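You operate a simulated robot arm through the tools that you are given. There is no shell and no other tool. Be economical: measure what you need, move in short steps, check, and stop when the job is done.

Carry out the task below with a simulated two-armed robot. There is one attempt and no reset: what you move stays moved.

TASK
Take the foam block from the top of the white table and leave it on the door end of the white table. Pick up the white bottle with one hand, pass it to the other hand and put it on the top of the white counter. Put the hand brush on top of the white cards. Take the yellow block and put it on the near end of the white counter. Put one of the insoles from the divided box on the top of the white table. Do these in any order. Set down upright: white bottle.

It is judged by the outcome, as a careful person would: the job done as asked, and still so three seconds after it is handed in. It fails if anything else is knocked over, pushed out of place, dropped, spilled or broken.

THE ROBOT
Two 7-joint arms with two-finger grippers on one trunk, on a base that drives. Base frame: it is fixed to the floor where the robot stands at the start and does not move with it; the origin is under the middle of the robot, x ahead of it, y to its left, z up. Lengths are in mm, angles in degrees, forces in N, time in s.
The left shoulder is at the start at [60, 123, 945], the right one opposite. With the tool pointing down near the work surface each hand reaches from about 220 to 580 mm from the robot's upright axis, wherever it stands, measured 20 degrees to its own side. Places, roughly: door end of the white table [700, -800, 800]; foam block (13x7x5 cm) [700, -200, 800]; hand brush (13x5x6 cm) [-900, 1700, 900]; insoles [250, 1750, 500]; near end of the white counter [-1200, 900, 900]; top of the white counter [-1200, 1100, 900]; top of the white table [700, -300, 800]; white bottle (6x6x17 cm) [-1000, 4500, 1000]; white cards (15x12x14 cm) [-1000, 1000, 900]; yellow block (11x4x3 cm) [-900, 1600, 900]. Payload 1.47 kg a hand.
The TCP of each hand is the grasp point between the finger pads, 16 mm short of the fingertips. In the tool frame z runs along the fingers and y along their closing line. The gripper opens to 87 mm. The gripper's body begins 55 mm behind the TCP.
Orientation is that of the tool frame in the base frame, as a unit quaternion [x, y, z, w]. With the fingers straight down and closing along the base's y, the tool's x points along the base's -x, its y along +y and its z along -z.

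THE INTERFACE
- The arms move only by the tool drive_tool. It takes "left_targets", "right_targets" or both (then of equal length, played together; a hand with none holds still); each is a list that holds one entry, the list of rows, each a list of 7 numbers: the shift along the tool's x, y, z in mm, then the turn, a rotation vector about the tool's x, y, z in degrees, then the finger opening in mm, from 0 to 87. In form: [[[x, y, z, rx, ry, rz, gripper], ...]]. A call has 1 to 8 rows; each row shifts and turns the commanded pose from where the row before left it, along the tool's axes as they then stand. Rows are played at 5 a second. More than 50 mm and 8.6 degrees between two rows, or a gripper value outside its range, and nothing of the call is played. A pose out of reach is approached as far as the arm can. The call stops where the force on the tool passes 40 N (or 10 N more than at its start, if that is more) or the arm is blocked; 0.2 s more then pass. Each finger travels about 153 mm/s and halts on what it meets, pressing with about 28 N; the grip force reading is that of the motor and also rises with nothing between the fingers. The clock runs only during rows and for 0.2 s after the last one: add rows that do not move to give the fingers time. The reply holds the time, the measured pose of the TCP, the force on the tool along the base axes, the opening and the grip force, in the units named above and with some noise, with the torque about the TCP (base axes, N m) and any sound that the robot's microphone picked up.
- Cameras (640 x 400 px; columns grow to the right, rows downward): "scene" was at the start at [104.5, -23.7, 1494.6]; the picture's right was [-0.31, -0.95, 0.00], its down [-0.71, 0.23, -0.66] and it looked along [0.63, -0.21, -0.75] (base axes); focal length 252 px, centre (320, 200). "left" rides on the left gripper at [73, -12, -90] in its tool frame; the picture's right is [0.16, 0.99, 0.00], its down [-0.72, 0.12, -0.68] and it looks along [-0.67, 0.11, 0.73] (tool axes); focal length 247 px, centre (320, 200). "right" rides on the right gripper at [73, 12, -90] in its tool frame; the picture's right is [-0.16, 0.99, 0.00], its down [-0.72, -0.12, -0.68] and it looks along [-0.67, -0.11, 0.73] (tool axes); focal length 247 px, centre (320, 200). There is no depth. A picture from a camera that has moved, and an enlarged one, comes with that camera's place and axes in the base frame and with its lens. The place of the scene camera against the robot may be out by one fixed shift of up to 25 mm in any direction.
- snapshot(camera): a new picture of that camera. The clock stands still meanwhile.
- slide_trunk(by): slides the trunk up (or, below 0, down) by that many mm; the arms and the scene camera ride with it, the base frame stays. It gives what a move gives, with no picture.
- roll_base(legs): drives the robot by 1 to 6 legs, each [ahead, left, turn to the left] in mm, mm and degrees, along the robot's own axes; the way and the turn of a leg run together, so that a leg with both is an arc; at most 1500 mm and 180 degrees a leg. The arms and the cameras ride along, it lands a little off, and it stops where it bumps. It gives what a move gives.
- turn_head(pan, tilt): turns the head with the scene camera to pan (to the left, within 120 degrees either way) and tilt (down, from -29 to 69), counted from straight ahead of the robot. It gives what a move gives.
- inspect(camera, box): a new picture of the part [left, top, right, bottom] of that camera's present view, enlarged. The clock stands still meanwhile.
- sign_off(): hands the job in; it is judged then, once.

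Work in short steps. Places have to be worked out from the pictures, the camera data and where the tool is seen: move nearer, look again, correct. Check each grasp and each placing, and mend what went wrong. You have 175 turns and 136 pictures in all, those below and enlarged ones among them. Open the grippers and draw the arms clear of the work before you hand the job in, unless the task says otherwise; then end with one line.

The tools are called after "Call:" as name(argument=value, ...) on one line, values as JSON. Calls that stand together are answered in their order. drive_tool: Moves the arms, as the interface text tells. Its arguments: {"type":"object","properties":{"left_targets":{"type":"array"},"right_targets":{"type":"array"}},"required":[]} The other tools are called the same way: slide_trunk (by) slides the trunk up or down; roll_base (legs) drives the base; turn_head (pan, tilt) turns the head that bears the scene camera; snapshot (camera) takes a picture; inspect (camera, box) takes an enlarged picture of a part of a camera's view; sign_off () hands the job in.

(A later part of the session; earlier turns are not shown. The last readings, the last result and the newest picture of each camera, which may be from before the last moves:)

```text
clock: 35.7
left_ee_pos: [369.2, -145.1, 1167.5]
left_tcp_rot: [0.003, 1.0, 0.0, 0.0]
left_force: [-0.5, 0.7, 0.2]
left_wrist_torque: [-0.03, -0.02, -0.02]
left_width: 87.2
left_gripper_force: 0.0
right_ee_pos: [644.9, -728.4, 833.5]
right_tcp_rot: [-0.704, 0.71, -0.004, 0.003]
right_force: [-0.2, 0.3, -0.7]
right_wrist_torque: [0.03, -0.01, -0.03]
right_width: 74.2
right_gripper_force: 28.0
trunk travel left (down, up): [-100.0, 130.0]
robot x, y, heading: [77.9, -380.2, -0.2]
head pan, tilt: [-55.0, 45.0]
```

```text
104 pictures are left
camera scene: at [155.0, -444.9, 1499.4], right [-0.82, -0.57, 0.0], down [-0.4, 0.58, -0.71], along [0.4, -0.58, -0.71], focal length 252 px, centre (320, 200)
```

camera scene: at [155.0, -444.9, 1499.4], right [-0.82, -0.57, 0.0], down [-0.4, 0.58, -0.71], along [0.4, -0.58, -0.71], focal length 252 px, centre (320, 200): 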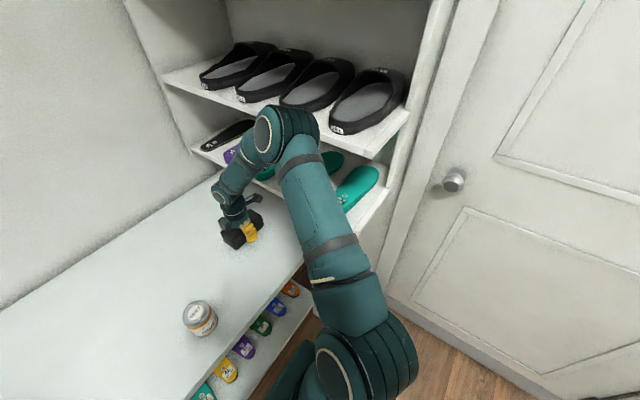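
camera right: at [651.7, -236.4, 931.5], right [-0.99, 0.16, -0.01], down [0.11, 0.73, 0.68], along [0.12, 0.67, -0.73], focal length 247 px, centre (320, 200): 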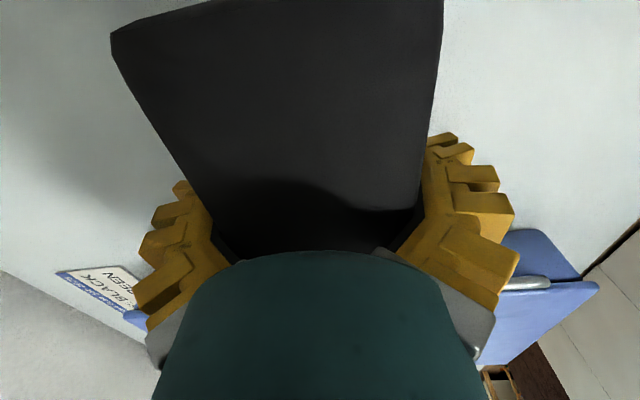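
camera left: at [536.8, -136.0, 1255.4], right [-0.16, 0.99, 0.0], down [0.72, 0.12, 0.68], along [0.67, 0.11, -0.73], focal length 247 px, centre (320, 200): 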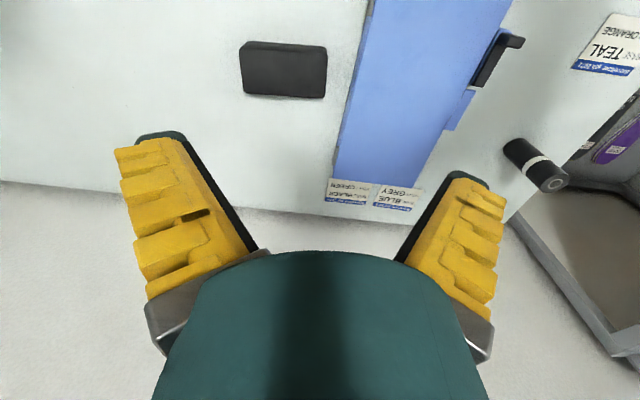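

Elbow is clear. Shift 25 mm more, lower onto the table and release.

Call:
drive_tool(right_targets=[[[12, 0, 0, 0, 0, 0, 20], [12, 0, 0, 0, 0, 0, 20], [0, 0, 6, 0, 0, 0, 20], [0, 0, 6, 0, 0, 0, 20], [0, 0, 4, 0, 0, 0, 20], [0, 0, 0, 0, 0, 0, 20]]])

Call:
drive_tool(right_targets=[[[0, 0, 0, 0, 0, 0, 80], [0, 0, 0, 0, 0, 0, 87], [0, 0, 0, 0, 0, 0, 87], [0, 0, -10, 0, 0, 0, 87], [0, 0, -25, 0, 0, 0, 87], [0, 0, -40, 0, 0, 0, 87]]])

Call:
snapshot(camera="scene")

```text
clock: 37.1
left_ee_pos: [370.9, -144.6, 1166.0]
left_tcp_rot: [0.004, 1.0, 0.001, 0.0]
left_force: [-0.1, -0.7, 0.3]
left_wrist_torque: [0.03, 0.02, 0.03]
left_width: 87.0
left_gripper_force: 0.0
right_ee_pos: [645.9, -752.8, 817.1]
right_tcp_rot: [-0.705, 0.71, -0.005, 0.003]
right_force: [-0.7, -1.2, -1.3]
right_wrist_torque: [0.0, 0.04, 0.02]
right_width: 74.2
right_gripper_force: 28.6
trunk travel left (down, up): [-100.0, 130.0]
robot x, y, heading: [80.2, -377.0, -0.5]
head pan, tilt: [-55.0, 45.0]
```

```text
clock: 38.4
left_ee_pos: [370.8, -145.9, 1167.3]
left_tcp_rot: [0.004, 1.0, 0.0, 0.001]
left_force: [0.3, -0.1, 0.5]
left_wrist_torque: [0.02, -0.03, 0.0]
left_width: 86.9
left_gripper_force: 0.1
right_ee_pos: [642.3, -748.9, 847.9]
right_tcp_rot: [-0.706, 0.708, 0.0, 0.003]
right_force: [0.1, 0.8, -0.8]
right_wrist_torque: [-0.03, 0.0, -0.02]
right_width: 87.0
right_gripper_force: 0.1
trunk travel left (down, up): [-100.0, 130.0]
robot x, y, heading: [77.2, -375.9, -0.5]
head pan, tilt: [-55.0, 45.0]
stopped in row 6 (right hand): the force on the tool passed its limit at 64 N (the readings are from after the stop); the commanded pose is now the measured one
```

```text
103 pictures are left
camera scene: at [154.9, -444.7, 1499.4], right [-0.82, -0.57, 0.0], down [-0.4, 0.58, -0.71], along [0.4, -0.58, -0.71], focal length 252 px, centre (320, 200)
```

scene: 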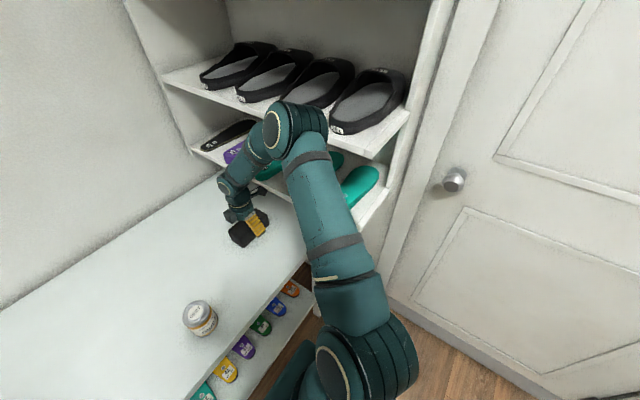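

The rise met resistance, likely the hand camera under the lower shelf edge. I'll move left along the block first, then rise.

Call:
drive_tool(right_targets=[[[-5, 0, 0, 0, 0, 0, 87], [-15, 0, 0, 0, 0, 0, 87], [-15, 0, 0, 0, 0, 0, 87], [-20, 0, 0, 0, 0, 0, 87]]])

Call:
snapshot(camera="right")

Call:
inspect(camera="scene", box=[160, 80, 400, 260])

```text
clock: 39.4
left_ee_pos: [370.0, -145.0, 1167.0]
left_tcp_rot: [0.004, 1.0, 0.0, -0.001]
left_force: [-0.7, 0.4, -0.6]
left_wrist_torque: [-0.01, 0.0, 0.01]
left_width: 86.9
left_gripper_force: 0.1
right_ee_pos: [642.2, -694.9, 849.1]
right_tcp_rot: [-0.705, 0.709, -0.002, 0.002]
right_force: [-0.2, -0.3, -0.2]
right_wrist_torque: [0.01, -0.01, 0.03]
right_width: 86.9
right_gripper_force: 0.0
trunk travel left (down, up): [-100.0, 130.0]
robot x, y, heading: [80.9, -378.1, -0.6]
head pan, tilt: [-55.0, 45.0]
```

```text
102 pictures are left
camera right: at [630.2, -768.2, 937.4], right [-0.99, 0.16, 0.0], down [0.12, 0.72, 0.68], along [0.11, 0.67, -0.73], focal length 247 px, centre (320, 200)
```

right: 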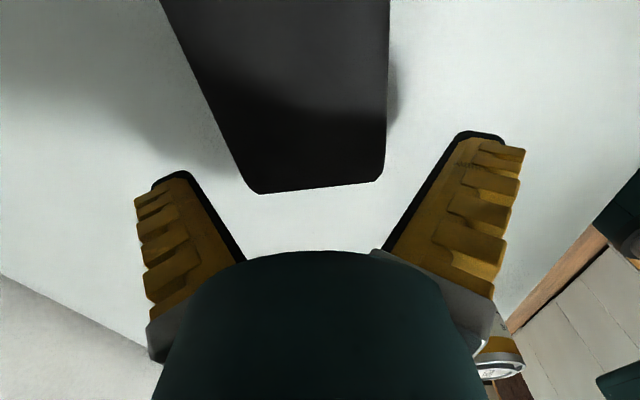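

```text
2.22 times, centred on (280, 170) of scene
camera zoom: at [154.9, -444.2, 1499.4], right [-0.82, -0.57, 0.0], down [-0.4, 0.58, -0.71], along [0.4, -0.58, -0.71], focal length 560 px, centre (409, 267)
```

zoom: 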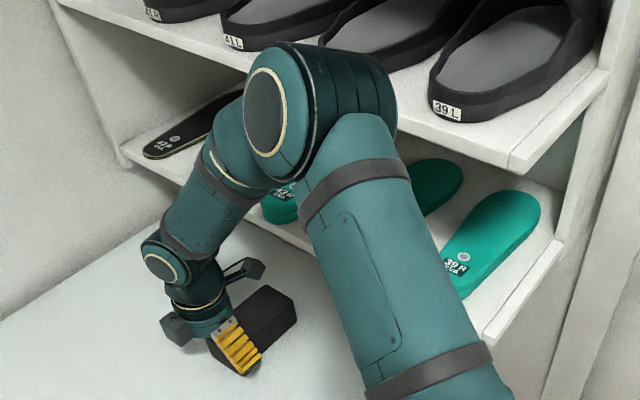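

The foam rests on the door end and the shelf is undisturbed. I raise the hand, moving slightly left.

Call:
drive_tool(right_targets=[[[-20, 0, -10, 0, 0, 0, 87], [-20, 0, -30, 0, 0, 0, 87], [-20, 0, -40, 0, 0, 0, 87], [-20, 0, -40, 0, 0, 0, 87], [-20, 20, -40, 0, 0, 0, 87], [-20, 25, -35, 0, 0, 0, 87], [-20, 30, -30, 0, 0, 0, 87]]])

Call:
snapshot(camera="scene")

```text
clock: 41.0
left_ee_pos: [368.2, -144.5, 1167.1]
left_tcp_rot: [0.004, 1.0, 0.0, 0.001]
left_force: [0.0, 0.2, -0.3]
left_wrist_torque: [-0.02, 0.0, 0.01]
left_width: 87.1
left_gripper_force: 0.1
right_ee_pos: [565.1, -552.7, 1075.7]
right_tcp_rot: [-0.706, 0.708, -0.001, 0.003]
right_force: [0.3, 0.3, 0.4]
right_wrist_torque: [-0.03, 0.0, 0.03]
right_width: 87.3
right_gripper_force: 0.2
trunk travel left (down, up): [-100.0, 130.0]
robot x, y, heading: [73.1, -377.8, -0.4]
head pan, tilt: [-55.0, 45.0]
```

```text
100 pictures are left
camera scene: at [153.4, -444.3, 1499.5], right [-0.82, -0.57, 0.0], down [-0.4, 0.58, -0.71], along [0.4, -0.58, -0.71], focal length 252 px, centre (320, 200)
```

scene: 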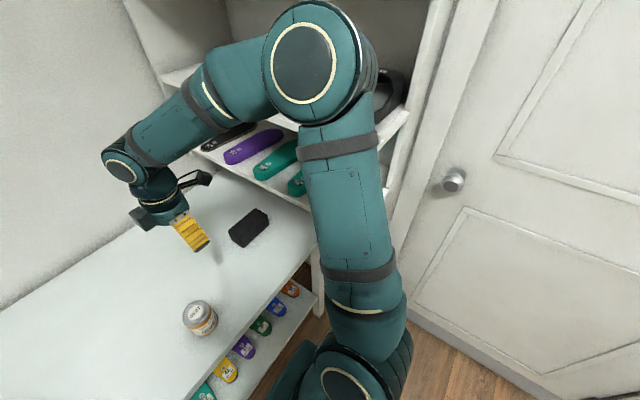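

Foam is placed. I retract the right hand, back away from the table and turn left to look at the other places.

Call:
drive_tool(right_targets=[[[0, 40, 0, 0, 0, 8, 87], [0, 40, 0, 0, 0, 8, 87], [0, 40, 0, 0, 0, 8, 87], [0, 40, 0, 0, 0, 8, 87], [0, 30, 0, 0, 0, 8, 87], [0, 0, 0, 0, 0, 8, 87], [0, 0, 0, 0, 0, 8, 87], [0, 0, 0, 0, 0, 8, 87]]])

Call:
roll_base(legs=[[-300, 0, 0], [0, 400, 0]])

Call:
turn_head(pan=80, tilt=30)

Call:
snapshot(camera="scene")

```text
clock: 42.8
left_ee_pos: [370.9, -145.3, 1165.8]
left_tcp_rot: [0.004, 1.0, -0.001, 0.001]
left_force: [-0.3, 0.4, 0.0]
left_wrist_torque: [-0.01, 0.03, -0.01]
left_width: 86.9
left_gripper_force: 0.1
right_ee_pos: [388.7, -506.5, 1072.9]
right_tcp_rot: [-0.221, 0.975, 0.001, 0.002]
right_force: [-0.1, -0.3, 0.3]
right_wrist_torque: [0.01, -0.02, 0.02]
right_width: 87.0
right_gripper_force: 0.1
trunk travel left (down, up): [-100.0, 130.0]
robot x, y, heading: [79.3, -376.6, -0.5]
head pan, tilt: [-55.0, 45.0]
```

```text
clock: 48.5
left_ee_pos: [74.8, 261.0, 1165.8]
left_tcp_rot: [0.007, 1.0, 0.0, 0.0]
left_force: [-0.8, 0.2, -0.6]
left_wrist_torque: [0.01, -0.01, 0.02]
left_width: 86.8
left_gripper_force: 0.2
right_ee_pos: [91.3, -100.1, 1073.2]
right_tcp_rot: [-0.22, 0.975, 0.0, 0.003]
right_force: [0.6, -0.2, 0.3]
right_wrist_torque: [-0.02, -0.01, -0.01]
right_width: 86.9
right_gripper_force: 0.0
trunk travel left (down, up): [-100.0, 130.0]
robot x, y, heading: [-216.1, 25.8, -0.8]
head pan, tilt: [-55.0, 45.0]
```

```text
clock: 50.7
left_ee_pos: [75.5, 259.3, 1165.6]
left_tcp_rot: [0.007, 1.0, 0.0, 0.001]
left_force: [-0.1, -0.4, 0.2]
left_wrist_torque: [-0.01, 0.01, 0.0]
left_width: 87.0
left_gripper_force: 0.1
right_ee_pos: [90.4, -100.1, 1073.0]
right_tcp_rot: [-0.22, 0.976, 0.001, 0.002]
right_force: [0.4, -0.7, -0.3]
right_wrist_torque: [0.02, 0.01, 0.02]
right_width: 87.1
right_gripper_force: 0.2
trunk travel left (down, up): [-100.0, 130.0]
robot x, y, heading: [-218.0, 26.3, -0.7]
head pan, tilt: [80.0, 30.0]
```

```text
99 pictures are left
camera scene: at [-170.7, 117.6, 1522.0], right [0.98, -0.19, 0.0], down [-0.09, -0.49, -0.87], along [0.16, 0.85, -0.5], focal length 252 px, centre (320, 200)
```

scene: 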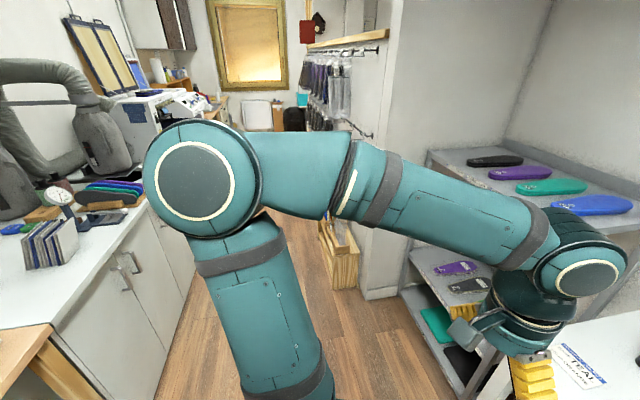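

I turn the robot left 90° and drive up the aisle 700 mm to see the counter and the box.

Call:
roll_base(legs=[[0, 0, 90], [700, 0, 0]])

Call:
turn_head(pan=-10, tilt=40)

Call:
snapshot(camera="scene")

Call:
turn_head(pan=50, tilt=35)

Call:
snapshot(camera="scene")

```text
clock: 58.4
left_ee_pos: [-429.1, 1036.5, 1166.9]
left_tcp_rot: [-0.699, 0.715, 0.0, -0.001]
left_force: [0.0, 0.1, -1.0]
left_wrist_torque: [0.0, -0.02, 0.0]
left_width: 87.2
left_gripper_force: 0.0
right_ee_pos: [-68.6, 1047.3, 1072.3]
right_tcp_rot: [0.842, -0.539, -0.002, 0.0]
right_force: [0.2, -0.5, 0.6]
right_wrist_torque: [-0.03, 0.05, 0.01]
right_width: 87.0
right_gripper_force: 0.0
trunk travel left (down, up): [-100.0, 130.0]
robot x, y, heading: [-202.5, 741.7, 88.7]
head pan, tilt: [80.0, 30.0]
```

```text
clock: 60.1
left_ee_pos: [-429.4, 1036.1, 1166.9]
left_tcp_rot: [-0.698, 0.716, 0.0, 0.0]
left_force: [0.2, 0.8, -1.3]
left_wrist_torque: [-0.01, 0.02, -0.02]
left_width: 87.1
left_gripper_force: 0.1
right_ee_pos: [-69.2, 1046.6, 1072.7]
right_tcp_rot: [0.843, -0.539, -0.003, -0.002]
right_force: [-0.6, 0.4, -0.3]
right_wrist_torque: [0.01, 0.02, -0.02]
right_width: 86.9
right_gripper_force: 0.0
trunk travel left (down, up): [-100.0, 130.0]
robot x, y, heading: [-201.8, 739.2, 88.4]
head pan, tilt: [-10.0, 40.0]
```

```text
98 pictures are left
camera scene: at [-164.1, 834.3, 1506.6], right [0.98, -0.2, 0.0], down [-0.13, -0.63, -0.77], along [0.15, 0.75, -0.64], focal length 252 px, centre (320, 200)
```

scene: 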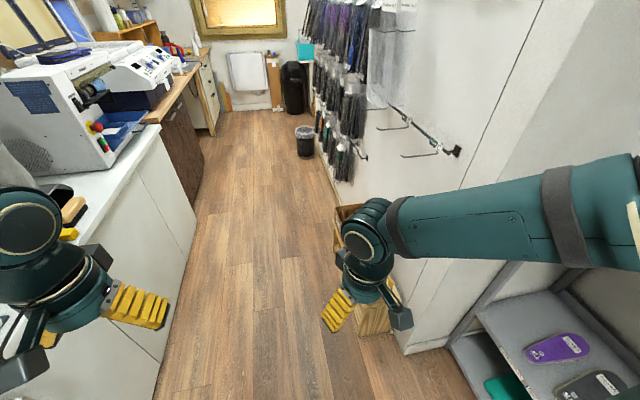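

```text
clock: 61.4
left_ee_pos: [-429.5, 1035.8, 1166.5]
left_tcp_rot: [-0.699, 0.715, 0.0, 0.0]
left_force: [0.0, 0.2, -0.2]
left_wrist_torque: [-0.01, 0.02, -0.01]
left_width: 87.1
left_gripper_force: 0.0
right_ee_pos: [-68.8, 1046.8, 1071.8]
right_tcp_rot: [0.842, -0.539, -0.002, -0.001]
right_force: [-0.8, -0.6, 0.9]
right_wrist_torque: [0.05, -0.04, -0.01]
right_width: 87.0
right_gripper_force: 0.0
trunk travel left (down, up): [-100.0, 130.0]
robot x, y, heading: [-200.8, 740.4, 88.6]
head pan, tilt: [50.0, 35.0]
```

```text
97 pictures are left
camera scene: at [-246.9, 809.2, 1514.2], right [0.66, 0.75, 0.0], down [0.43, -0.38, -0.82], along [-0.61, 0.54, -0.57], focal length 252 px, centre (320, 200)
```

scene: 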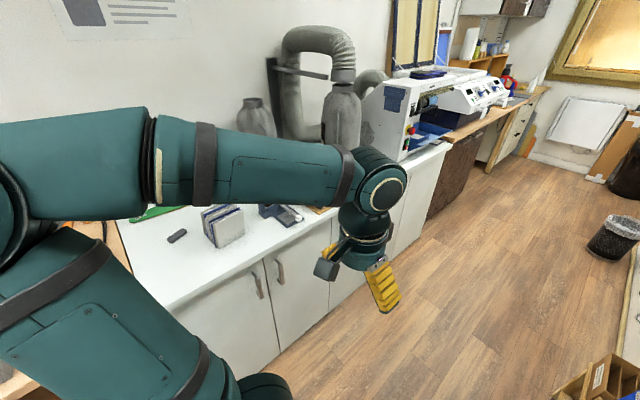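

Counter front edge is at x≈-795. I'll drive along it with the left side toward the counter, so the left arm can reach over it.

Call:
roll_base(legs=[[0, 290, 1.4], [450, 0, 0]])

Call:
turn_head(pan=40, tilt=50)

Call:
snapshot(camera="scene")

Call:
snapshot(camera="left")

```text
clock: 66.8
left_ee_pos: [-729.2, 1478.5, 1165.1]
left_tcp_rot: [0.708, -0.706, -0.001, 0.001]
left_force: [0.3, 0.0, -0.2]
left_wrist_torque: [-0.02, 0.0, -0.01]
left_width: 87.0
left_gripper_force: 0.0
right_ee_pos: [-367.9, 1497.0, 1072.9]
right_tcp_rot: [0.849, -0.528, -0.003, -0.001]
right_force: [0.2, 0.2, 0.7]
right_wrist_torque: [0.02, -0.01, 0.0]
right_width: 87.0
right_gripper_force: 0.1
trunk travel left (down, up): [-100.0, 130.0]
robot x, y, heading: [-492.6, 1188.8, 90.1]
head pan, tilt: [50.0, 35.0]
```

```text
clock: 67.6
left_ee_pos: [-727.9, 1478.9, 1166.4]
left_tcp_rot: [0.708, -0.707, -0.001, 0.0]
left_force: [-0.3, -0.3, 0.8]
left_wrist_torque: [-0.02, 0.03, 0.0]
left_width: 87.0
left_gripper_force: 0.0
right_ee_pos: [-368.9, 1496.4, 1073.4]
right_tcp_rot: [0.848, -0.529, -0.002, -0.001]
right_force: [-0.3, 0.0, 0.0]
right_wrist_torque: [0.0, 0.01, 0.02]
right_width: 87.1
right_gripper_force: 0.1
trunk travel left (down, up): [-100.0, 130.0]
robot x, y, heading: [-494.2, 1187.8, 89.9]
head pan, tilt: [40.0, 50.0]
```

```text
96 pictures are left
camera scene: at [-522.4, 1256.7, 1492.5], right [0.77, 0.64, 0.0], down [0.49, -0.59, -0.64], along [-0.41, 0.49, -0.77], focal length 252 px, centre (320, 200)
```

scene: 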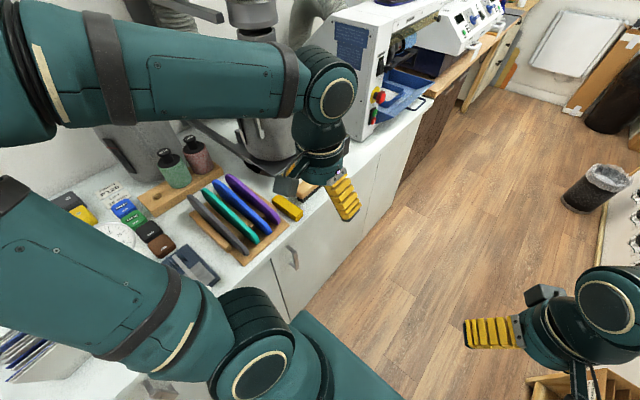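

```text
95 pictures are left
camera left: at [-717.4, 1403.4, 1257.0], right [-0.99, -0.16, 0.0], down [-0.12, 0.72, 0.68], along [-0.11, 0.67, -0.73], focal length 247 px, centre (320, 200)
```

left: 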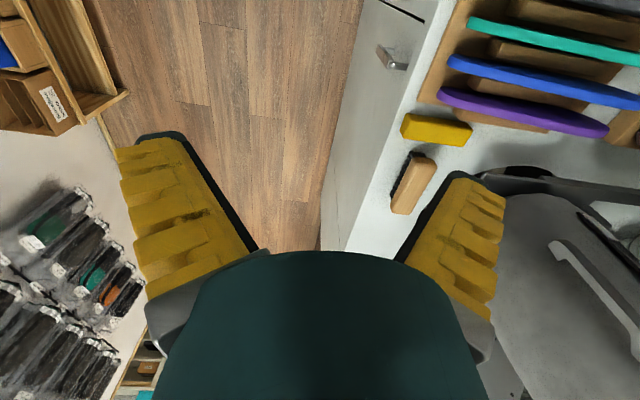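

Left camera shows the yellow block near (-927, 1555) lying along x, and the brush near (-935, 1666) roughly along y. I move the left hand over them for a closer look.

Call:
drive_tool(left_targets=[[[-12, 40, 16, 0, 0, 0, 87], [-12, 40, 16, 0, 0, 0, 87], [-12, 40, 16, 0, 0, 0, 87], [-12, 40, 16, 0, 0, 0, 87], [-12, 40, 16, 0, 0, 0, 87]]])

Call:
snapshot(camera="left")

Call:
snapshot(camera="scene")

```text
clock: 68.8
left_ee_pos: [-930.0, 1535.4, 1083.0]
left_tcp_rot: [0.708, -0.706, 0.0, 0.001]
left_force: [-0.6, -0.3, -0.3]
left_wrist_torque: [-0.01, -0.02, -0.01]
left_width: 87.0
left_gripper_force: 0.1
right_ee_pos: [-367.9, 1498.2, 1072.4]
right_tcp_rot: [0.849, -0.528, -0.002, -0.001]
right_force: [-0.7, -0.3, -0.8]
right_wrist_torque: [-0.03, 0.01, 0.01]
right_width: 87.0
right_gripper_force: 0.1
trunk travel left (down, up): [-100.0, 130.0]
robot x, y, heading: [-490.2, 1190.4, 90.0]
head pan, tilt: [40.0, 50.0]
```

```text
94 pictures are left
camera left: at [-919.3, 1462.0, 1173.5], right [-0.99, -0.16, 0.0], down [-0.12, 0.72, 0.68], along [-0.11, 0.67, -0.73], focal length 247 px, centre (320, 200)
```

left: 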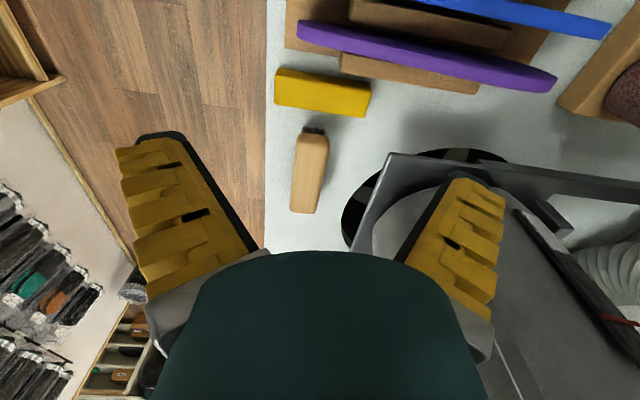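

```text
93 pictures are left
camera scene: at [-523.3, 1257.8, 1492.3], right [0.77, 0.64, 0.0], down [0.49, -0.59, -0.64], along [-0.41, 0.49, -0.77], focal length 252 px, centre (320, 200)
```

scene: 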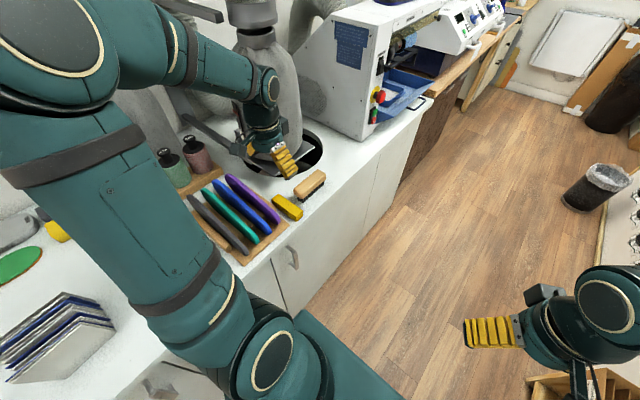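

Brush centre ≈ (-938, 1670, top ≈ 905), aligned with y, so the present tool orientation fits. I'll take the brush first; moving over it.

Call:
drive_tool(left_targets=[[[-34, 2, 28, 0, 0, 0, 80], [-34, 2, 28, 0, 0, 0, 80], [-34, 2, 28, 0, 0, 0, 80], [-33, 2, 28, 0, 0, 0, 80]]])

Call:
snapshot(camera="left")

Call:
inspect(camera="scene", box=[180, 60, 380, 240])

```text
clock: 69.8
left_ee_pos: [-937.3, 1673.5, 972.0]
left_tcp_rot: [0.708, -0.706, 0.0, 0.0]
left_force: [0.0, -0.3, -0.3]
left_wrist_torque: [-0.02, -0.01, 0.02]
left_width: 81.9
left_gripper_force: 0.9
right_ee_pos: [-369.2, 1497.8, 1072.7]
right_tcp_rot: [0.849, -0.528, -0.003, -0.002]
right_force: [-0.4, -0.7, -0.6]
right_wrist_torque: [-0.05, -0.02, 0.02]
right_width: 87.3
right_gripper_force: 0.0
trunk travel left (down, up): [-100.0, 130.0]
robot x, y, heading: [-492.4, 1187.5, 90.0]
head pan, tilt: [40.0, 50.0]
```

```text
92 pictures are left
camera left: at [-925.7, 1600.0, 1062.6], right [-0.99, -0.16, 0.0], down [-0.12, 0.72, 0.68], along [-0.11, 0.67, -0.73], focal length 247 px, centre (320, 200)
```

left: 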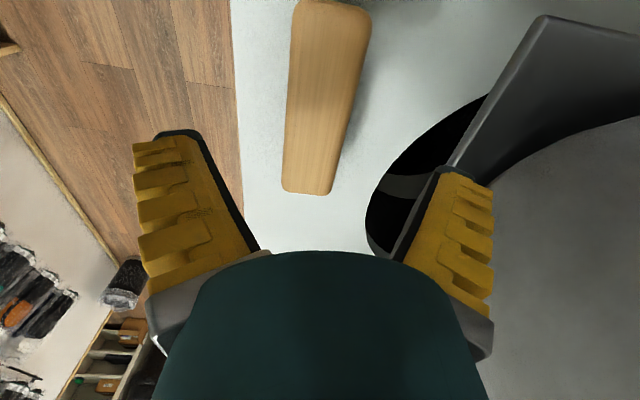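

```text
2.22 times, centred on (280, 150) of scene
camera zoom: at [-522.8, 1257.8, 1492.4], right [0.77, 0.64, 0.0], down [0.49, -0.59, -0.64], along [-0.41, 0.49, -0.77], focal length 560 px, centre (409, 311)
```

zoom: 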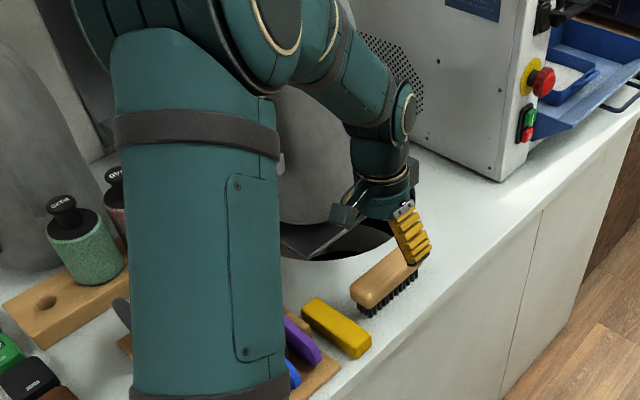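

Brush is centred between the fingers. Descend to TCP z≈892 and close gently.

Call:
drive_tool(left_targets=[[[0, 0, 25, 0, 0, 0, 80], [0, 0, 25, 0, 0, 0, 80], [0, 0, 20, 0, 0, 0, 80], [0, 0, 10, 0, 0, 0, 80], [0, 0, 0, 0, 0, 0, 80]]])

Call:
snapshot(camera="left")

Call:
inspect(camera="scene", box=[240, 100, 360, 220])

```text
clock: 71.0
left_ee_pos: [-936.6, 1672.8, 893.9]
left_tcp_rot: [0.708, -0.706, -0.001, 0.0]
left_force: [0.1, 0.1, -0.3]
left_wrist_torque: [-0.03, -0.02, -0.03]
left_width: 81.6
left_gripper_force: 1.8
right_ee_pos: [-367.9, 1498.5, 1073.2]
right_tcp_rot: [0.849, -0.529, -0.002, -0.001]
right_force: [0.4, 0.0, -0.1]
right_wrist_torque: [0.01, -0.03, 0.0]
right_width: 87.0
right_gripper_force: 0.0
trunk travel left (down, up): [-100.0, 130.0]
robot x, y, heading: [-490.9, 1186.9, 90.1]
head pan, tilt: [40.0, 50.0]
```

```text
90 pictures are left
camera left: at [-925.1, 1599.7, 984.1], right [-0.99, -0.16, 0.0], down [-0.12, 0.72, 0.68], along [-0.11, 0.67, -0.73], focal length 247 px, centre (320, 200)
```

left: 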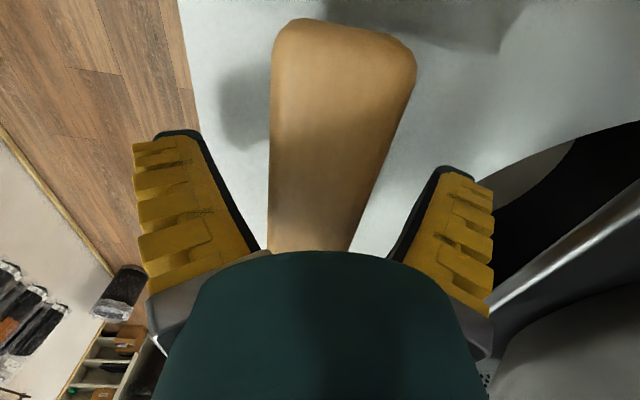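

```text
3.33 times, centred on (300, 160) of scene
camera zoom: at [-522.4, 1256.8, 1492.5], right [0.77, 0.64, 0.0], down [0.49, -0.59, -0.64], along [-0.41, 0.49, -0.77], focal length 840 px, centre (387, 333)
```

zoom: 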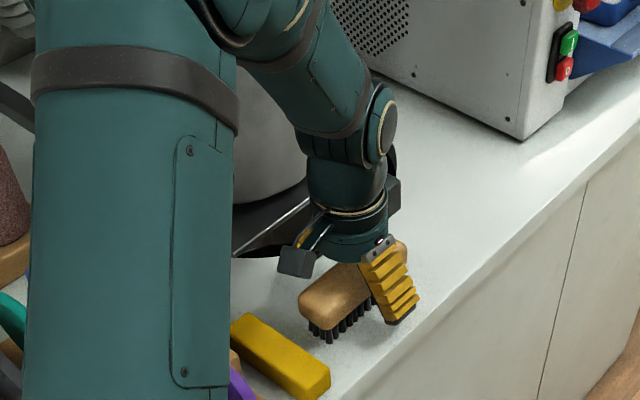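

Straddled correctly. Lower 6 mm more, close, then lift gently.

Call:
drive_tool(left_targets=[[[0, 0, 6, 0, 0, 0, 80], [0, 0, 0, 0, 0, 0, 40], [0, 0, 0, 0, 0, 0, 15], [0, 0, 0, 0, 0, 0, 15], [0, 0, -4, 0, 0, 0, 15], [0, 0, -6, 0, 0, 0, 15], [0, 0, -8, 0, 0, 0, 15], [0, 0, -10, 0, 0, 0, 15]]])

Call:
drive_tool(left_targets=[[[0, 0, -15, 0, 0, 0, 15], [0, 0, -18, 0, 0, 0, 15], [0, 0, -20, 0, 0, 0, 15], [0, 0, -20, 0, 0, 0, 15], [0, 0, -20, 0, 0, 0, 15], [0, 0, -20, 0, 0, 0, 15], [0, 0, -15, 0, 0, 0, 15]]])

Call:
snapshot(camera="left")

Call:
snapshot(camera="scene")

```text
clock: 72.8
left_ee_pos: [-937.2, 1671.5, 916.8]
left_tcp_rot: [-0.707, 0.707, -0.001, -0.001]
left_force: [1.0, 1.0, -0.8]
left_wrist_torque: [-0.01, 0.02, -0.02]
left_width: 38.7
left_gripper_force: 28.5
right_ee_pos: [-368.3, 1497.6, 1073.2]
right_tcp_rot: [0.849, -0.528, -0.002, -0.002]
right_force: [-0.4, 0.6, -0.5]
right_wrist_torque: [0.0, -0.02, 0.0]
right_width: 86.9
right_gripper_force: 0.0
trunk travel left (down, up): [-100.0, 130.0]
robot x, y, heading: [-494.0, 1188.7, 89.6]
head pan, tilt: [40.0, 50.0]
```

```text
clock: 74.4
left_ee_pos: [-938.6, 1670.8, 1044.1]
left_tcp_rot: [0.708, -0.707, -0.001, 0.0]
left_force: [0.5, -0.1, -1.7]
left_wrist_torque: [-0.04, 0.01, -0.01]
left_width: 38.5
left_gripper_force: 28.2
right_ee_pos: [-366.9, 1497.5, 1072.8]
right_tcp_rot: [0.849, -0.528, -0.002, -0.001]
right_force: [-0.2, -0.2, 0.4]
right_wrist_torque: [-0.05, 0.0, -0.03]
right_width: 86.9
right_gripper_force: 0.2
trunk travel left (down, up): [-100.0, 130.0]
robot x, y, heading: [-492.2, 1190.0, 90.3]
head pan, tilt: [40.0, 50.0]
```

```text
88 pictures are left
camera left: at [-926.3, 1598.7, 1135.3], right [-0.99, -0.16, 0.0], down [-0.12, 0.72, 0.68], along [-0.11, 0.67, -0.73], focal length 247 px, centre (320, 200)
```

left: 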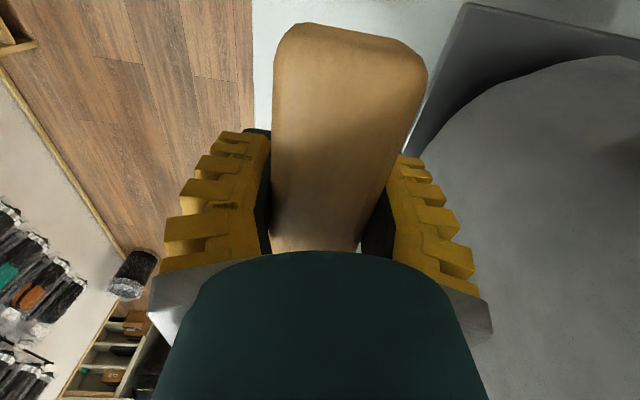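

```text
87 pictures are left
camera scene: at [-522.3, 1256.6, 1492.5], right [0.77, 0.64, 0.0], down [0.49, -0.59, -0.64], along [-0.41, 0.49, -0.77], focal length 252 px, centre (320, 200)
```

scene: 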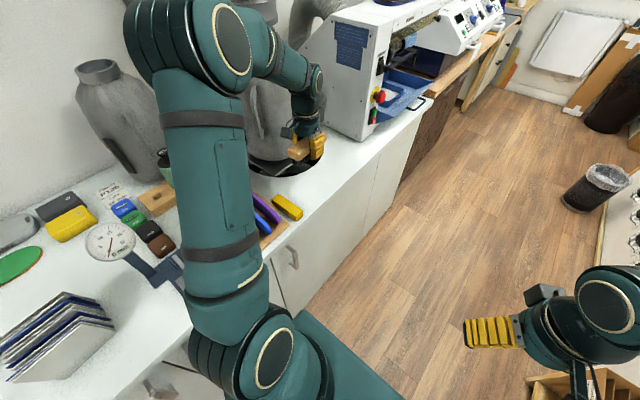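

Brush is held (38 mm wide, 28 N). I raise it and drive back along the counter toward the white cards near (-1015, 1000).

Call:
drive_tool(left_targets=[[[0, -10, -20, 0, 0, 0, 15], [0, -10, -20, 0, 0, 0, 15], [0, -10, -20, 0, 0, 0, 15], [0, 0, -15, 0, 0, 0, 15]]])

Call:
roll_base(legs=[[-300, 0, 0], [-320, 0, 0]])

Call:
turn_head(pan=50, tilt=50)

Call:
snapshot(camera="scene")

Call:
snapshot(camera="left")

```text
clock: 75.4
left_ee_pos: [-908.0, 1672.1, 1120.7]
left_tcp_rot: [0.707, -0.707, 0.0, 0.0]
left_force: [-0.2, 0.1, -1.0]
left_wrist_torque: [0.01, -0.02, 0.03]
left_width: 38.4
left_gripper_force: 28.1
right_ee_pos: [-368.7, 1496.7, 1073.1]
right_tcp_rot: [0.849, -0.528, -0.002, -0.002]
right_force: [0.0, -0.1, -0.5]
right_wrist_torque: [0.02, 0.03, -0.01]
right_width: 87.2
right_gripper_force: 0.1
trunk travel left (down, up): [-100.0, 130.0]
robot x, y, heading: [-491.8, 1189.1, 89.8]
head pan, tilt: [40.0, 50.0]
```

```text
clock: 79.2
left_ee_pos: [-906.5, 1056.3, 1120.7]
left_tcp_rot: [-0.706, 0.708, 0.001, 0.0]
left_force: [-0.4, 0.1, -1.5]
left_wrist_torque: [0.06, -0.01, -0.02]
left_width: 38.6
left_gripper_force: 27.5
right_ee_pos: [-368.4, 877.0, 1073.1]
right_tcp_rot: [0.848, -0.53, -0.002, -0.002]
right_force: [-0.2, -0.6, 0.4]
right_wrist_torque: [-0.01, -0.01, 0.03]
right_width: 87.1
right_gripper_force: 0.1
trunk travel left (down, up): [-100.0, 130.0]
robot x, y, heading: [-494.4, 569.4, 89.9]
head pan, tilt: [40.0, 50.0]
```

```text
clock: 79.9
left_ee_pos: [-906.2, 1056.6, 1119.1]
left_tcp_rot: [-0.706, 0.708, 0.0, 0.0]
left_force: [-0.7, -0.5, -1.1]
left_wrist_torque: [-0.02, 0.02, 0.02]
left_width: 38.3
left_gripper_force: 28.4
right_ee_pos: [-367.8, 877.5, 1072.3]
right_tcp_rot: [0.848, -0.529, -0.001, -0.001]
right_force: [-0.2, -0.4, 0.1]
right_wrist_torque: [0.03, 0.03, 0.0]
right_width: 86.9
right_gripper_force: 0.1
trunk travel left (down, up): [-100.0, 130.0]
robot x, y, heading: [-498.0, 567.0, 89.7]
head pan, tilt: [50.0, 50.0]
```

```text
86 pictures are left
camera scene: at [-533.2, 629.9, 1492.4], right [0.65, 0.76, 0.0], down [0.58, -0.5, -0.64], along [-0.49, 0.42, -0.77], focal length 252 px, centre (320, 200)
```

scene: 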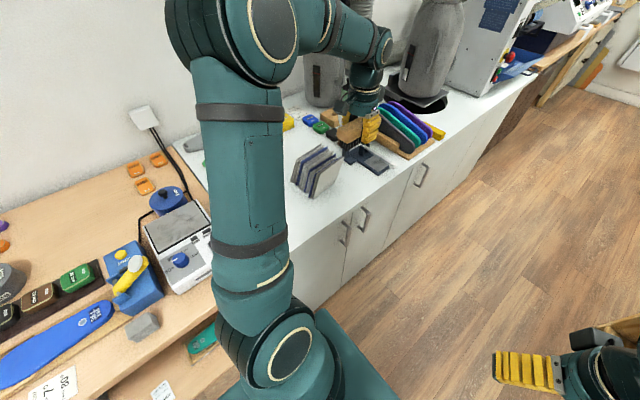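

```text
85 pictures are left
camera left: at [-895.4, 983.7, 1210.4], right [-0.99, -0.15, 0.0], down [-0.11, 0.72, 0.68], along [-0.1, 0.67, -0.73], focal length 247 px, centre (320, 200)
```

left: 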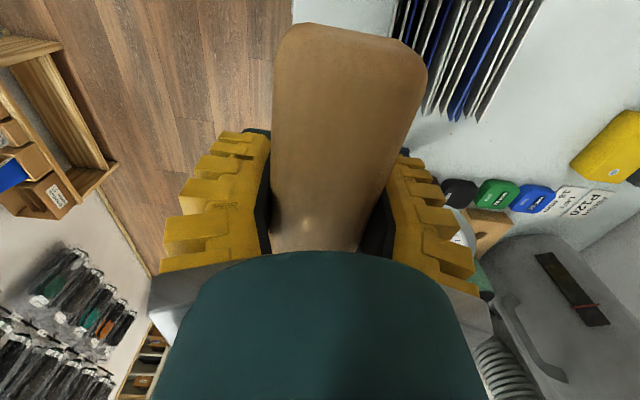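

The cards stand as upright plates stacked along x. I'll lay the brush across them (long axis along x), so I turn the hand 90° first.

Call:
drive_tool(left_targets=[[[0, 0, 0, 0, 0, -8.5, 15], [0, 0, 0, 0, 0, -8.5, 15], [0, 0, 0, 0, 0, -8.5, 15], [0, 0, 0, 0, 0, -8.5, 15], [0, 0, 0, 0, 0, -8.5, 15], [0, 0, 0, 0, 0, -8.5, 15], [0, 0, 0, 0, 0, -8.5, 15], [0, 0, 0, 0, 0, -8.5, 15]]])

Call:
drive_tool(left_targets=[[[0, 0, 0, 0, 0, -8, 15], [0, 0, 0, 0, 0, -7, 15], [0, 0, 0, 0, 0, -7, 15], [0, 0, 0, 0, 0, 0, 15]]])

Call:
snapshot(camera="left")

Call:
snapshot(camera="scene")

```text
clock: 81.7
left_ee_pos: [-906.5, 1058.3, 1118.7]
left_tcp_rot: [0.982, -0.191, 0.0, -0.001]
left_force: [-0.1, -0.3, -0.2]
left_wrist_torque: [0.01, -0.01, 0.03]
left_width: 38.3
left_gripper_force: 28.2
right_ee_pos: [-368.7, 878.4, 1072.2]
right_tcp_rot: [0.848, -0.53, -0.002, -0.002]
right_force: [0.0, 0.1, -0.1]
right_wrist_torque: [-0.01, -0.01, -0.03]
right_width: 87.0
right_gripper_force: 0.0
trunk travel left (down, up): [-100.0, 130.0]
robot x, y, heading: [-494.2, 568.8, 89.9]
head pan, tilt: [50.0, 50.0]
```

```text
clock: 82.7
left_ee_pos: [-906.5, 1057.2, 1120.1]
left_tcp_rot: [1.0, -0.001, 0.0, 0.0]
left_force: [0.3, -0.5, -1.5]
left_wrist_torque: [-0.01, 0.0, 0.04]
left_width: 38.4
left_gripper_force: 27.9
right_ee_pos: [-368.6, 879.4, 1072.3]
right_tcp_rot: [0.848, -0.53, -0.002, -0.001]
right_force: [0.3, 1.0, -0.8]
right_wrist_torque: [0.0, 0.01, -0.01]
right_width: 87.1
right_gripper_force: 0.1
trunk travel left (down, up): [-100.0, 130.0]
robot x, y, heading: [-493.9, 571.6, 89.8]
head pan, tilt: [50.0, 50.0]
```

```text
84 pictures are left
camera left: at [-833.6, 1067.9, 1210.6], right [0.16, -0.99, 0.0], down [-0.72, -0.11, 0.68], along [-0.67, -0.11, -0.73], focal length 247 px, centre (320, 200)
```

left: 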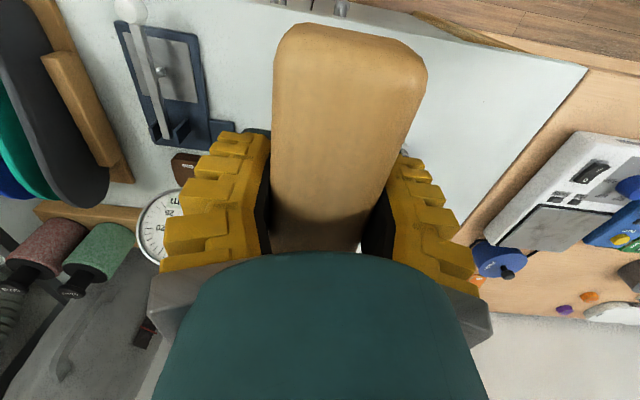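

```text
83 pictures are left
camera scene: at [-533.2, 629.7, 1492.4], right [0.65, 0.76, 0.0], down [0.58, -0.49, -0.64], along [-0.49, 0.42, -0.77], focal length 252 px, centre (320, 200)
```

scene: 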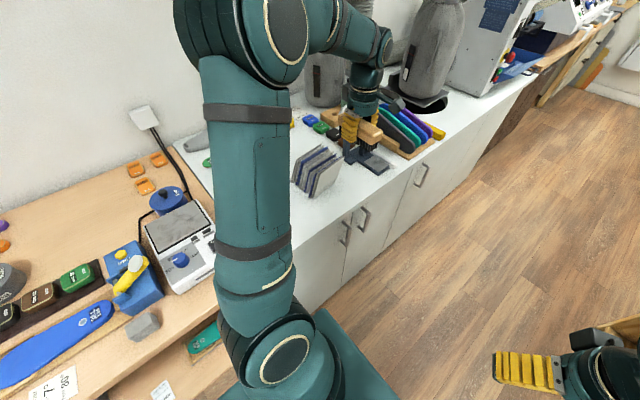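

Zoom on the cards to get their position.

Call:
inspect(camera="scene", box=[270, 110, 410, 220])

```text
3.64 times, centred on (340, 165) of scene
camera zoom: at [-533.2, 629.7, 1492.4], right [0.65, 0.76, 0.0], down [0.58, -0.49, -0.64], along [-0.49, 0.42, -0.77], focal length 917 px, centre (247, 327)
```

zoom: 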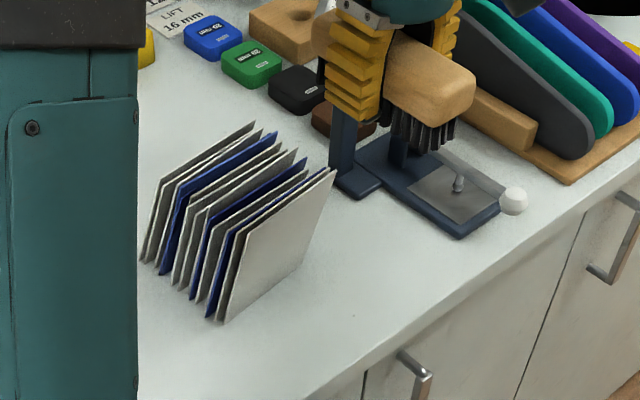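

Cards' top appears around (-973, 1000, 993). I shift the hand +y 110 mm to see the cards directly with the left camera.

Call:
drive_tool(left_targets=[[[0, -40, 0, 0, 0, 0, 15], [0, -40, 0, 0, 0, 0, 15], [0, -30, 0, 0, 0, 0, 15]]])

Call:
snapshot(camera="left")

```text
clock: 83.5
left_ee_pos: [-906.5, 1167.4, 1119.8]
left_tcp_rot: [1.0, -0.003, 0.0, 0.001]
left_force: [0.2, 0.2, -1.2]
left_wrist_torque: [-0.04, 0.0, -0.02]
left_width: 38.2
left_gripper_force: 27.4
right_ee_pos: [-368.6, 880.4, 1071.8]
right_tcp_rot: [0.848, -0.53, -0.003, -0.001]
right_force: [-0.1, -0.5, -0.7]
right_wrist_torque: [-0.03, 0.03, -0.01]
right_width: 87.0
right_gripper_force: 0.1
trunk travel left (down, up): [-100.0, 130.0]
robot x, y, heading: [-491.2, 568.8, 89.6]
head pan, tilt: [50.0, 50.0]
```

```text
81 pictures are left
camera left: at [-833.3, 1179.1, 1210.0], right [0.15, -0.99, 0.0], down [-0.72, -0.11, 0.68], along [-0.67, -0.11, -0.73], focal length 247 px, centre (320, 200)
```

left: 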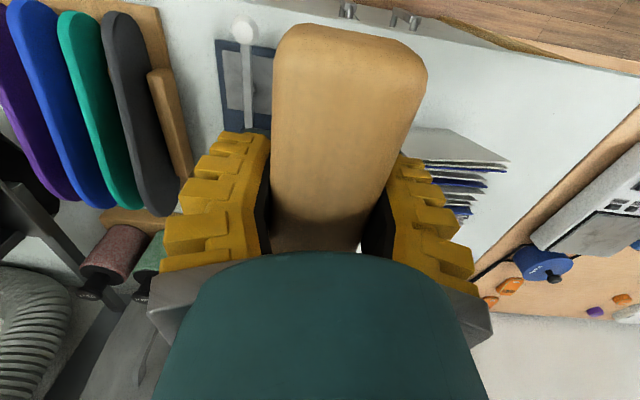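

Left camera puts the card tops at x -946…-1035, y 958…1060. I move the brush over (-988, 1005).

Call:
drive_tool(left_targets=[[[-20, 40, 0, 0, 0, 0, 15], [-20, 40, 0, 0, 0, 0, 15], [-20, 40, 0, 0, 0, 0, 15], [-21, 41, 0, 0, 0, 0, 15], [0, 0, 25, 0, 0, 0, 15]]])

Call:
snapshot(camera="left")

Call:
inspect(camera="scene", box=[230, 90, 400, 220])

```text
clock: 84.7
left_ee_pos: [-985.6, 1006.2, 1095.5]
left_tcp_rot: [1.0, -0.003, 0.0, 0.0]
left_force: [0.4, 0.1, -0.9]
left_wrist_torque: [-0.03, 0.02, -0.02]
left_width: 38.1
left_gripper_force: 28.3
right_ee_pos: [-367.9, 880.7, 1072.9]
right_tcp_rot: [0.848, -0.53, -0.003, -0.001]
right_force: [-0.6, 1.0, -0.6]
right_wrist_torque: [-0.04, 0.02, -0.04]
right_width: 86.9
right_gripper_force: 0.0
trunk travel left (down, up): [-100.0, 130.0]
robot x, y, heading: [-493.7, 572.0, 89.7]
head pan, tilt: [50.0, 50.0]
```

```text
80 pictures are left
camera left: at [-914.2, 1016.8, 1185.5], right [0.15, -0.99, 0.0], down [-0.72, -0.11, 0.68], along [-0.67, -0.1, -0.73], focal length 247 px, centre (320, 200)
```

left: 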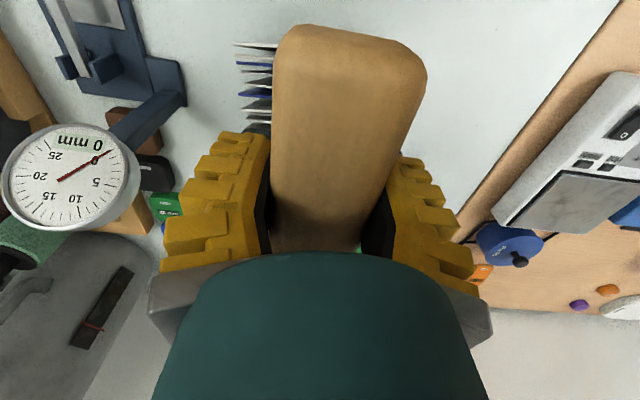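

```text
3.08 times, centred on (315, 155) of scene
camera zoom: at [-533.3, 631.2, 1492.3], right [0.65, 0.76, 0.0], down [0.58, -0.5, -0.64], along [-0.49, 0.41, -0.77], focal length 776 px, centre (335, 338)
```

zoom: 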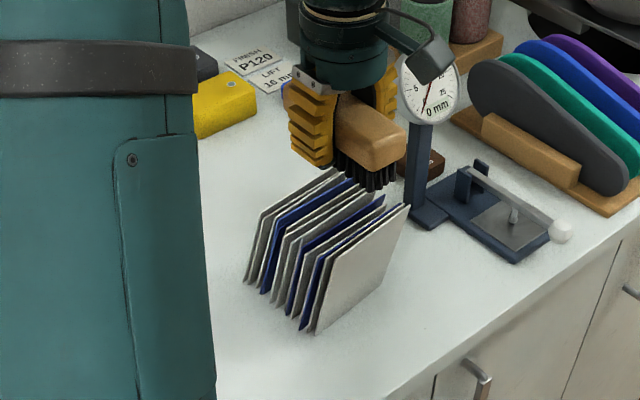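

Brush is well centred over the cards. Lower 48 mm and check.

Call:
drive_tool(left_targets=[[[0, -5, 20, 0, 0, 0, 15], [0, 0, 16, 0, 0, 0, 15], [0, 0, 12, 0, 0, 0, 15]]])

Call:
inspect(camera="scene", box=[230, 90, 400, 220])

```text
clock: 85.5
left_ee_pos: [-987.0, 1011.0, 1046.1]
left_tcp_rot: [1.0, 0.0, 0.0, -0.001]
left_force: [-0.3, -0.5, -1.3]
left_wrist_torque: [-0.01, -0.01, 0.01]
left_width: 38.3
left_gripper_force: 28.0
right_ee_pos: [-368.4, 879.3, 1072.9]
right_tcp_rot: [0.848, -0.53, -0.002, -0.001]
right_force: [0.4, 0.6, 0.3]
right_wrist_torque: [-0.01, 0.0, 0.0]
right_width: 86.8
right_gripper_force: 0.0
trunk travel left (down, up): [-100.0, 130.0]
robot x, y, heading: [-495.9, 570.0, 89.7]
head pan, tilt: [50.0, 50.0]
```

```text
3.08 times, centred on (315, 155) of scene
camera zoom: at [-533.4, 630.2, 1492.4], right [0.65, 0.76, 0.0], down [0.58, -0.5, -0.64], along [-0.49, 0.41, -0.77], focal length 776 px, centre (335, 338)
```

zoom: 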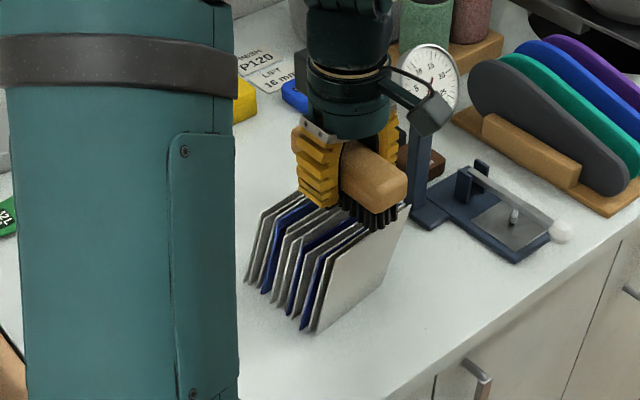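

Nearly there. Lower in small steps watching the force.

Call:
drive_tool(left_targets=[[[0, 0, 5, 0, 0, 0, 15], [0, 0, 4, 0, 0, 0, 15], [0, 0, 3, 0, 0, 0, 15], [0, 0, 3, 0, 0, 0, 15], [0, 0, 0, 0, 0, 0, 15]]])

Call:
inspect(camera="scene", box=[270, 130, 370, 210])

```text
clock: 86.7
left_ee_pos: [-986.7, 1012.1, 1030.8]
left_tcp_rot: [1.0, -0.002, 0.0, 0.0]
left_force: [-0.1, 0.4, -1.7]
left_wrist_torque: [-0.03, -0.03, 0.05]
left_width: 38.3
left_gripper_force: 27.9
right_ee_pos: [-368.8, 879.7, 1073.5]
right_tcp_rot: [0.848, -0.53, -0.002, -0.002]
right_force: [0.4, -0.4, 0.0]
right_wrist_torque: [0.0, -0.02, -0.01]
right_width: 86.9
right_gripper_force: 0.0
trunk travel left (down, up): [-100.0, 130.0]
robot x, y, heading: [-494.3, 567.0, 90.0]
head pan, tilt: [50.0, 50.0]
```

```text
5.00 times, centred on (320, 170) of scene
camera zoom: at [-533.2, 629.6, 1492.5], right [0.65, 0.76, 0.0], down [0.58, -0.49, -0.64], along [-0.49, 0.42, -0.77], focal length 1260 px, centre (320, 350)
```

zoom: 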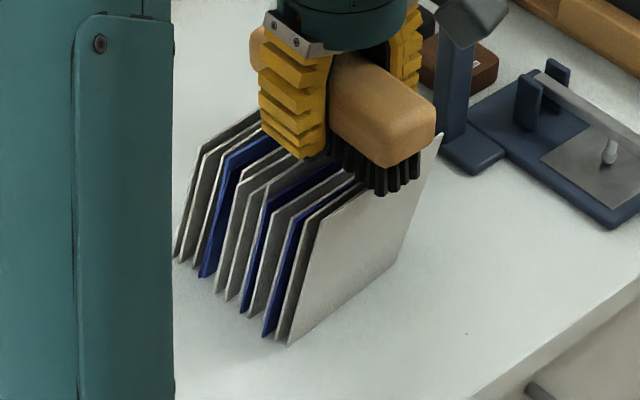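

No contact yet; continue in small steps.

Call:
drive_tool(left_targets=[[[0, 0, 2, 0, 0, 0, 15], [0, 0, 2, 0, 0, 0, 15], [0, 0, 2, 0, 0, 0, 15], [0, 0, 2, 0, 0, 0, 15]]])

Call:
inspect(camera="scene", box=[270, 130, 370, 210])

```text
clock: 87.7
left_ee_pos: [-987.0, 1011.7, 1025.7]
left_tcp_rot: [1.0, -0.002, 0.0, 0.0]
left_force: [-0.5, -0.1, -0.8]
left_wrist_torque: [0.0, 0.01, 0.01]
left_width: 38.6
left_gripper_force: 27.6
right_ee_pos: [-369.1, 878.9, 1072.9]
right_tcp_rot: [0.848, -0.53, -0.003, -0.001]
right_force: [0.0, -0.1, -0.3]
right_wrist_torque: [0.01, 0.02, -0.01]
right_width: 87.0
right_gripper_force: 0.1
trunk travel left (down, up): [-100.0, 130.0]
robot x, y, heading: [-493.9, 569.3, 89.7]
head pan, tilt: [50.0, 50.0]
```

```text
5.00 times, centred on (320, 170) of scene
camera zoom: at [-533.2, 629.7, 1492.4], right [0.65, 0.76, 0.0], down [0.58, -0.49, -0.64], along [-0.49, 0.42, -0.77], focal length 1260 px, centre (320, 350)
```

zoom: 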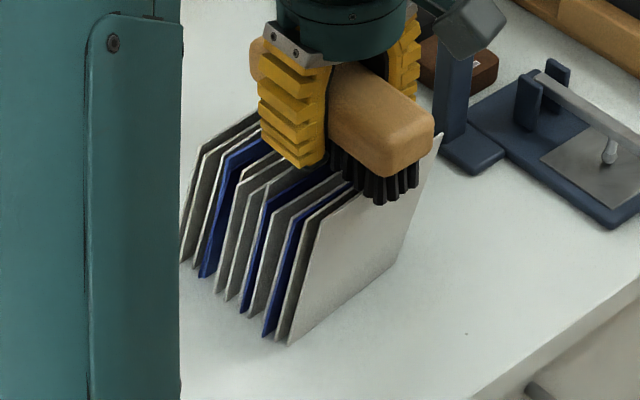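

Estimated ~12 mm left. Continue.

Call:
drive_tool(left_targets=[[[0, 0, 3, 0, 0, 0, 15], [0, 0, 3, 0, 0, 0, 15], [0, 0, 2, 0, 0, 0, 15], [0, 0, 2, 0, 0, 0, 15], [0, 0, 0, 0, 0, 0, 15]]])

Call:
inspect(camera="scene", box=[270, 130, 370, 210])

```text
clock: 88.9
left_ee_pos: [-986.7, 1010.7, 1013.3]
left_tcp_rot: [1.0, -0.001, 0.001, 0.001]
left_force: [-1.5, 1.5, 6.0]
left_wrist_torque: [0.02, -0.01, 0.0]
left_width: 44.8
left_gripper_force: 28.2
right_ee_pos: [-367.7, 878.8, 1072.3]
right_tcp_rot: [0.848, -0.529, -0.002, -0.001]
right_force: [-0.1, -0.5, 0.7]
right_wrist_torque: [-0.03, -0.01, -0.02]
right_width: 87.3
right_gripper_force: 0.0
trunk travel left (down, up): [-100.0, 130.0]
robot x, y, heading: [-493.9, 571.4, 89.8]
head pan, tilt: [50.0, 50.0]
```

```text
5.00 times, centred on (320, 170) of scene
camera zoom: at [-532.8, 629.5, 1492.4], right [0.65, 0.76, 0.0], down [0.58, -0.49, -0.64], along [-0.49, 0.42, -0.77], focal length 1260 px, centre (320, 350)
```

zoom: 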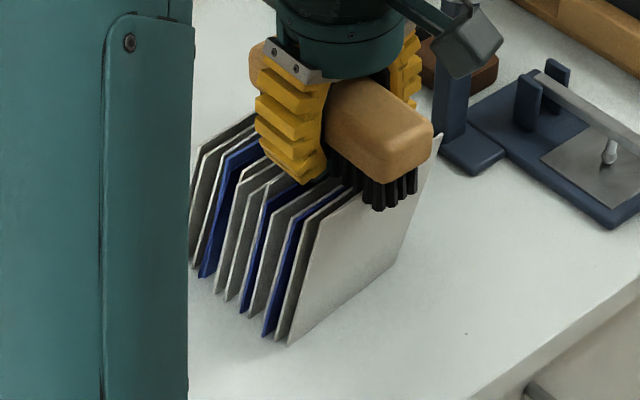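

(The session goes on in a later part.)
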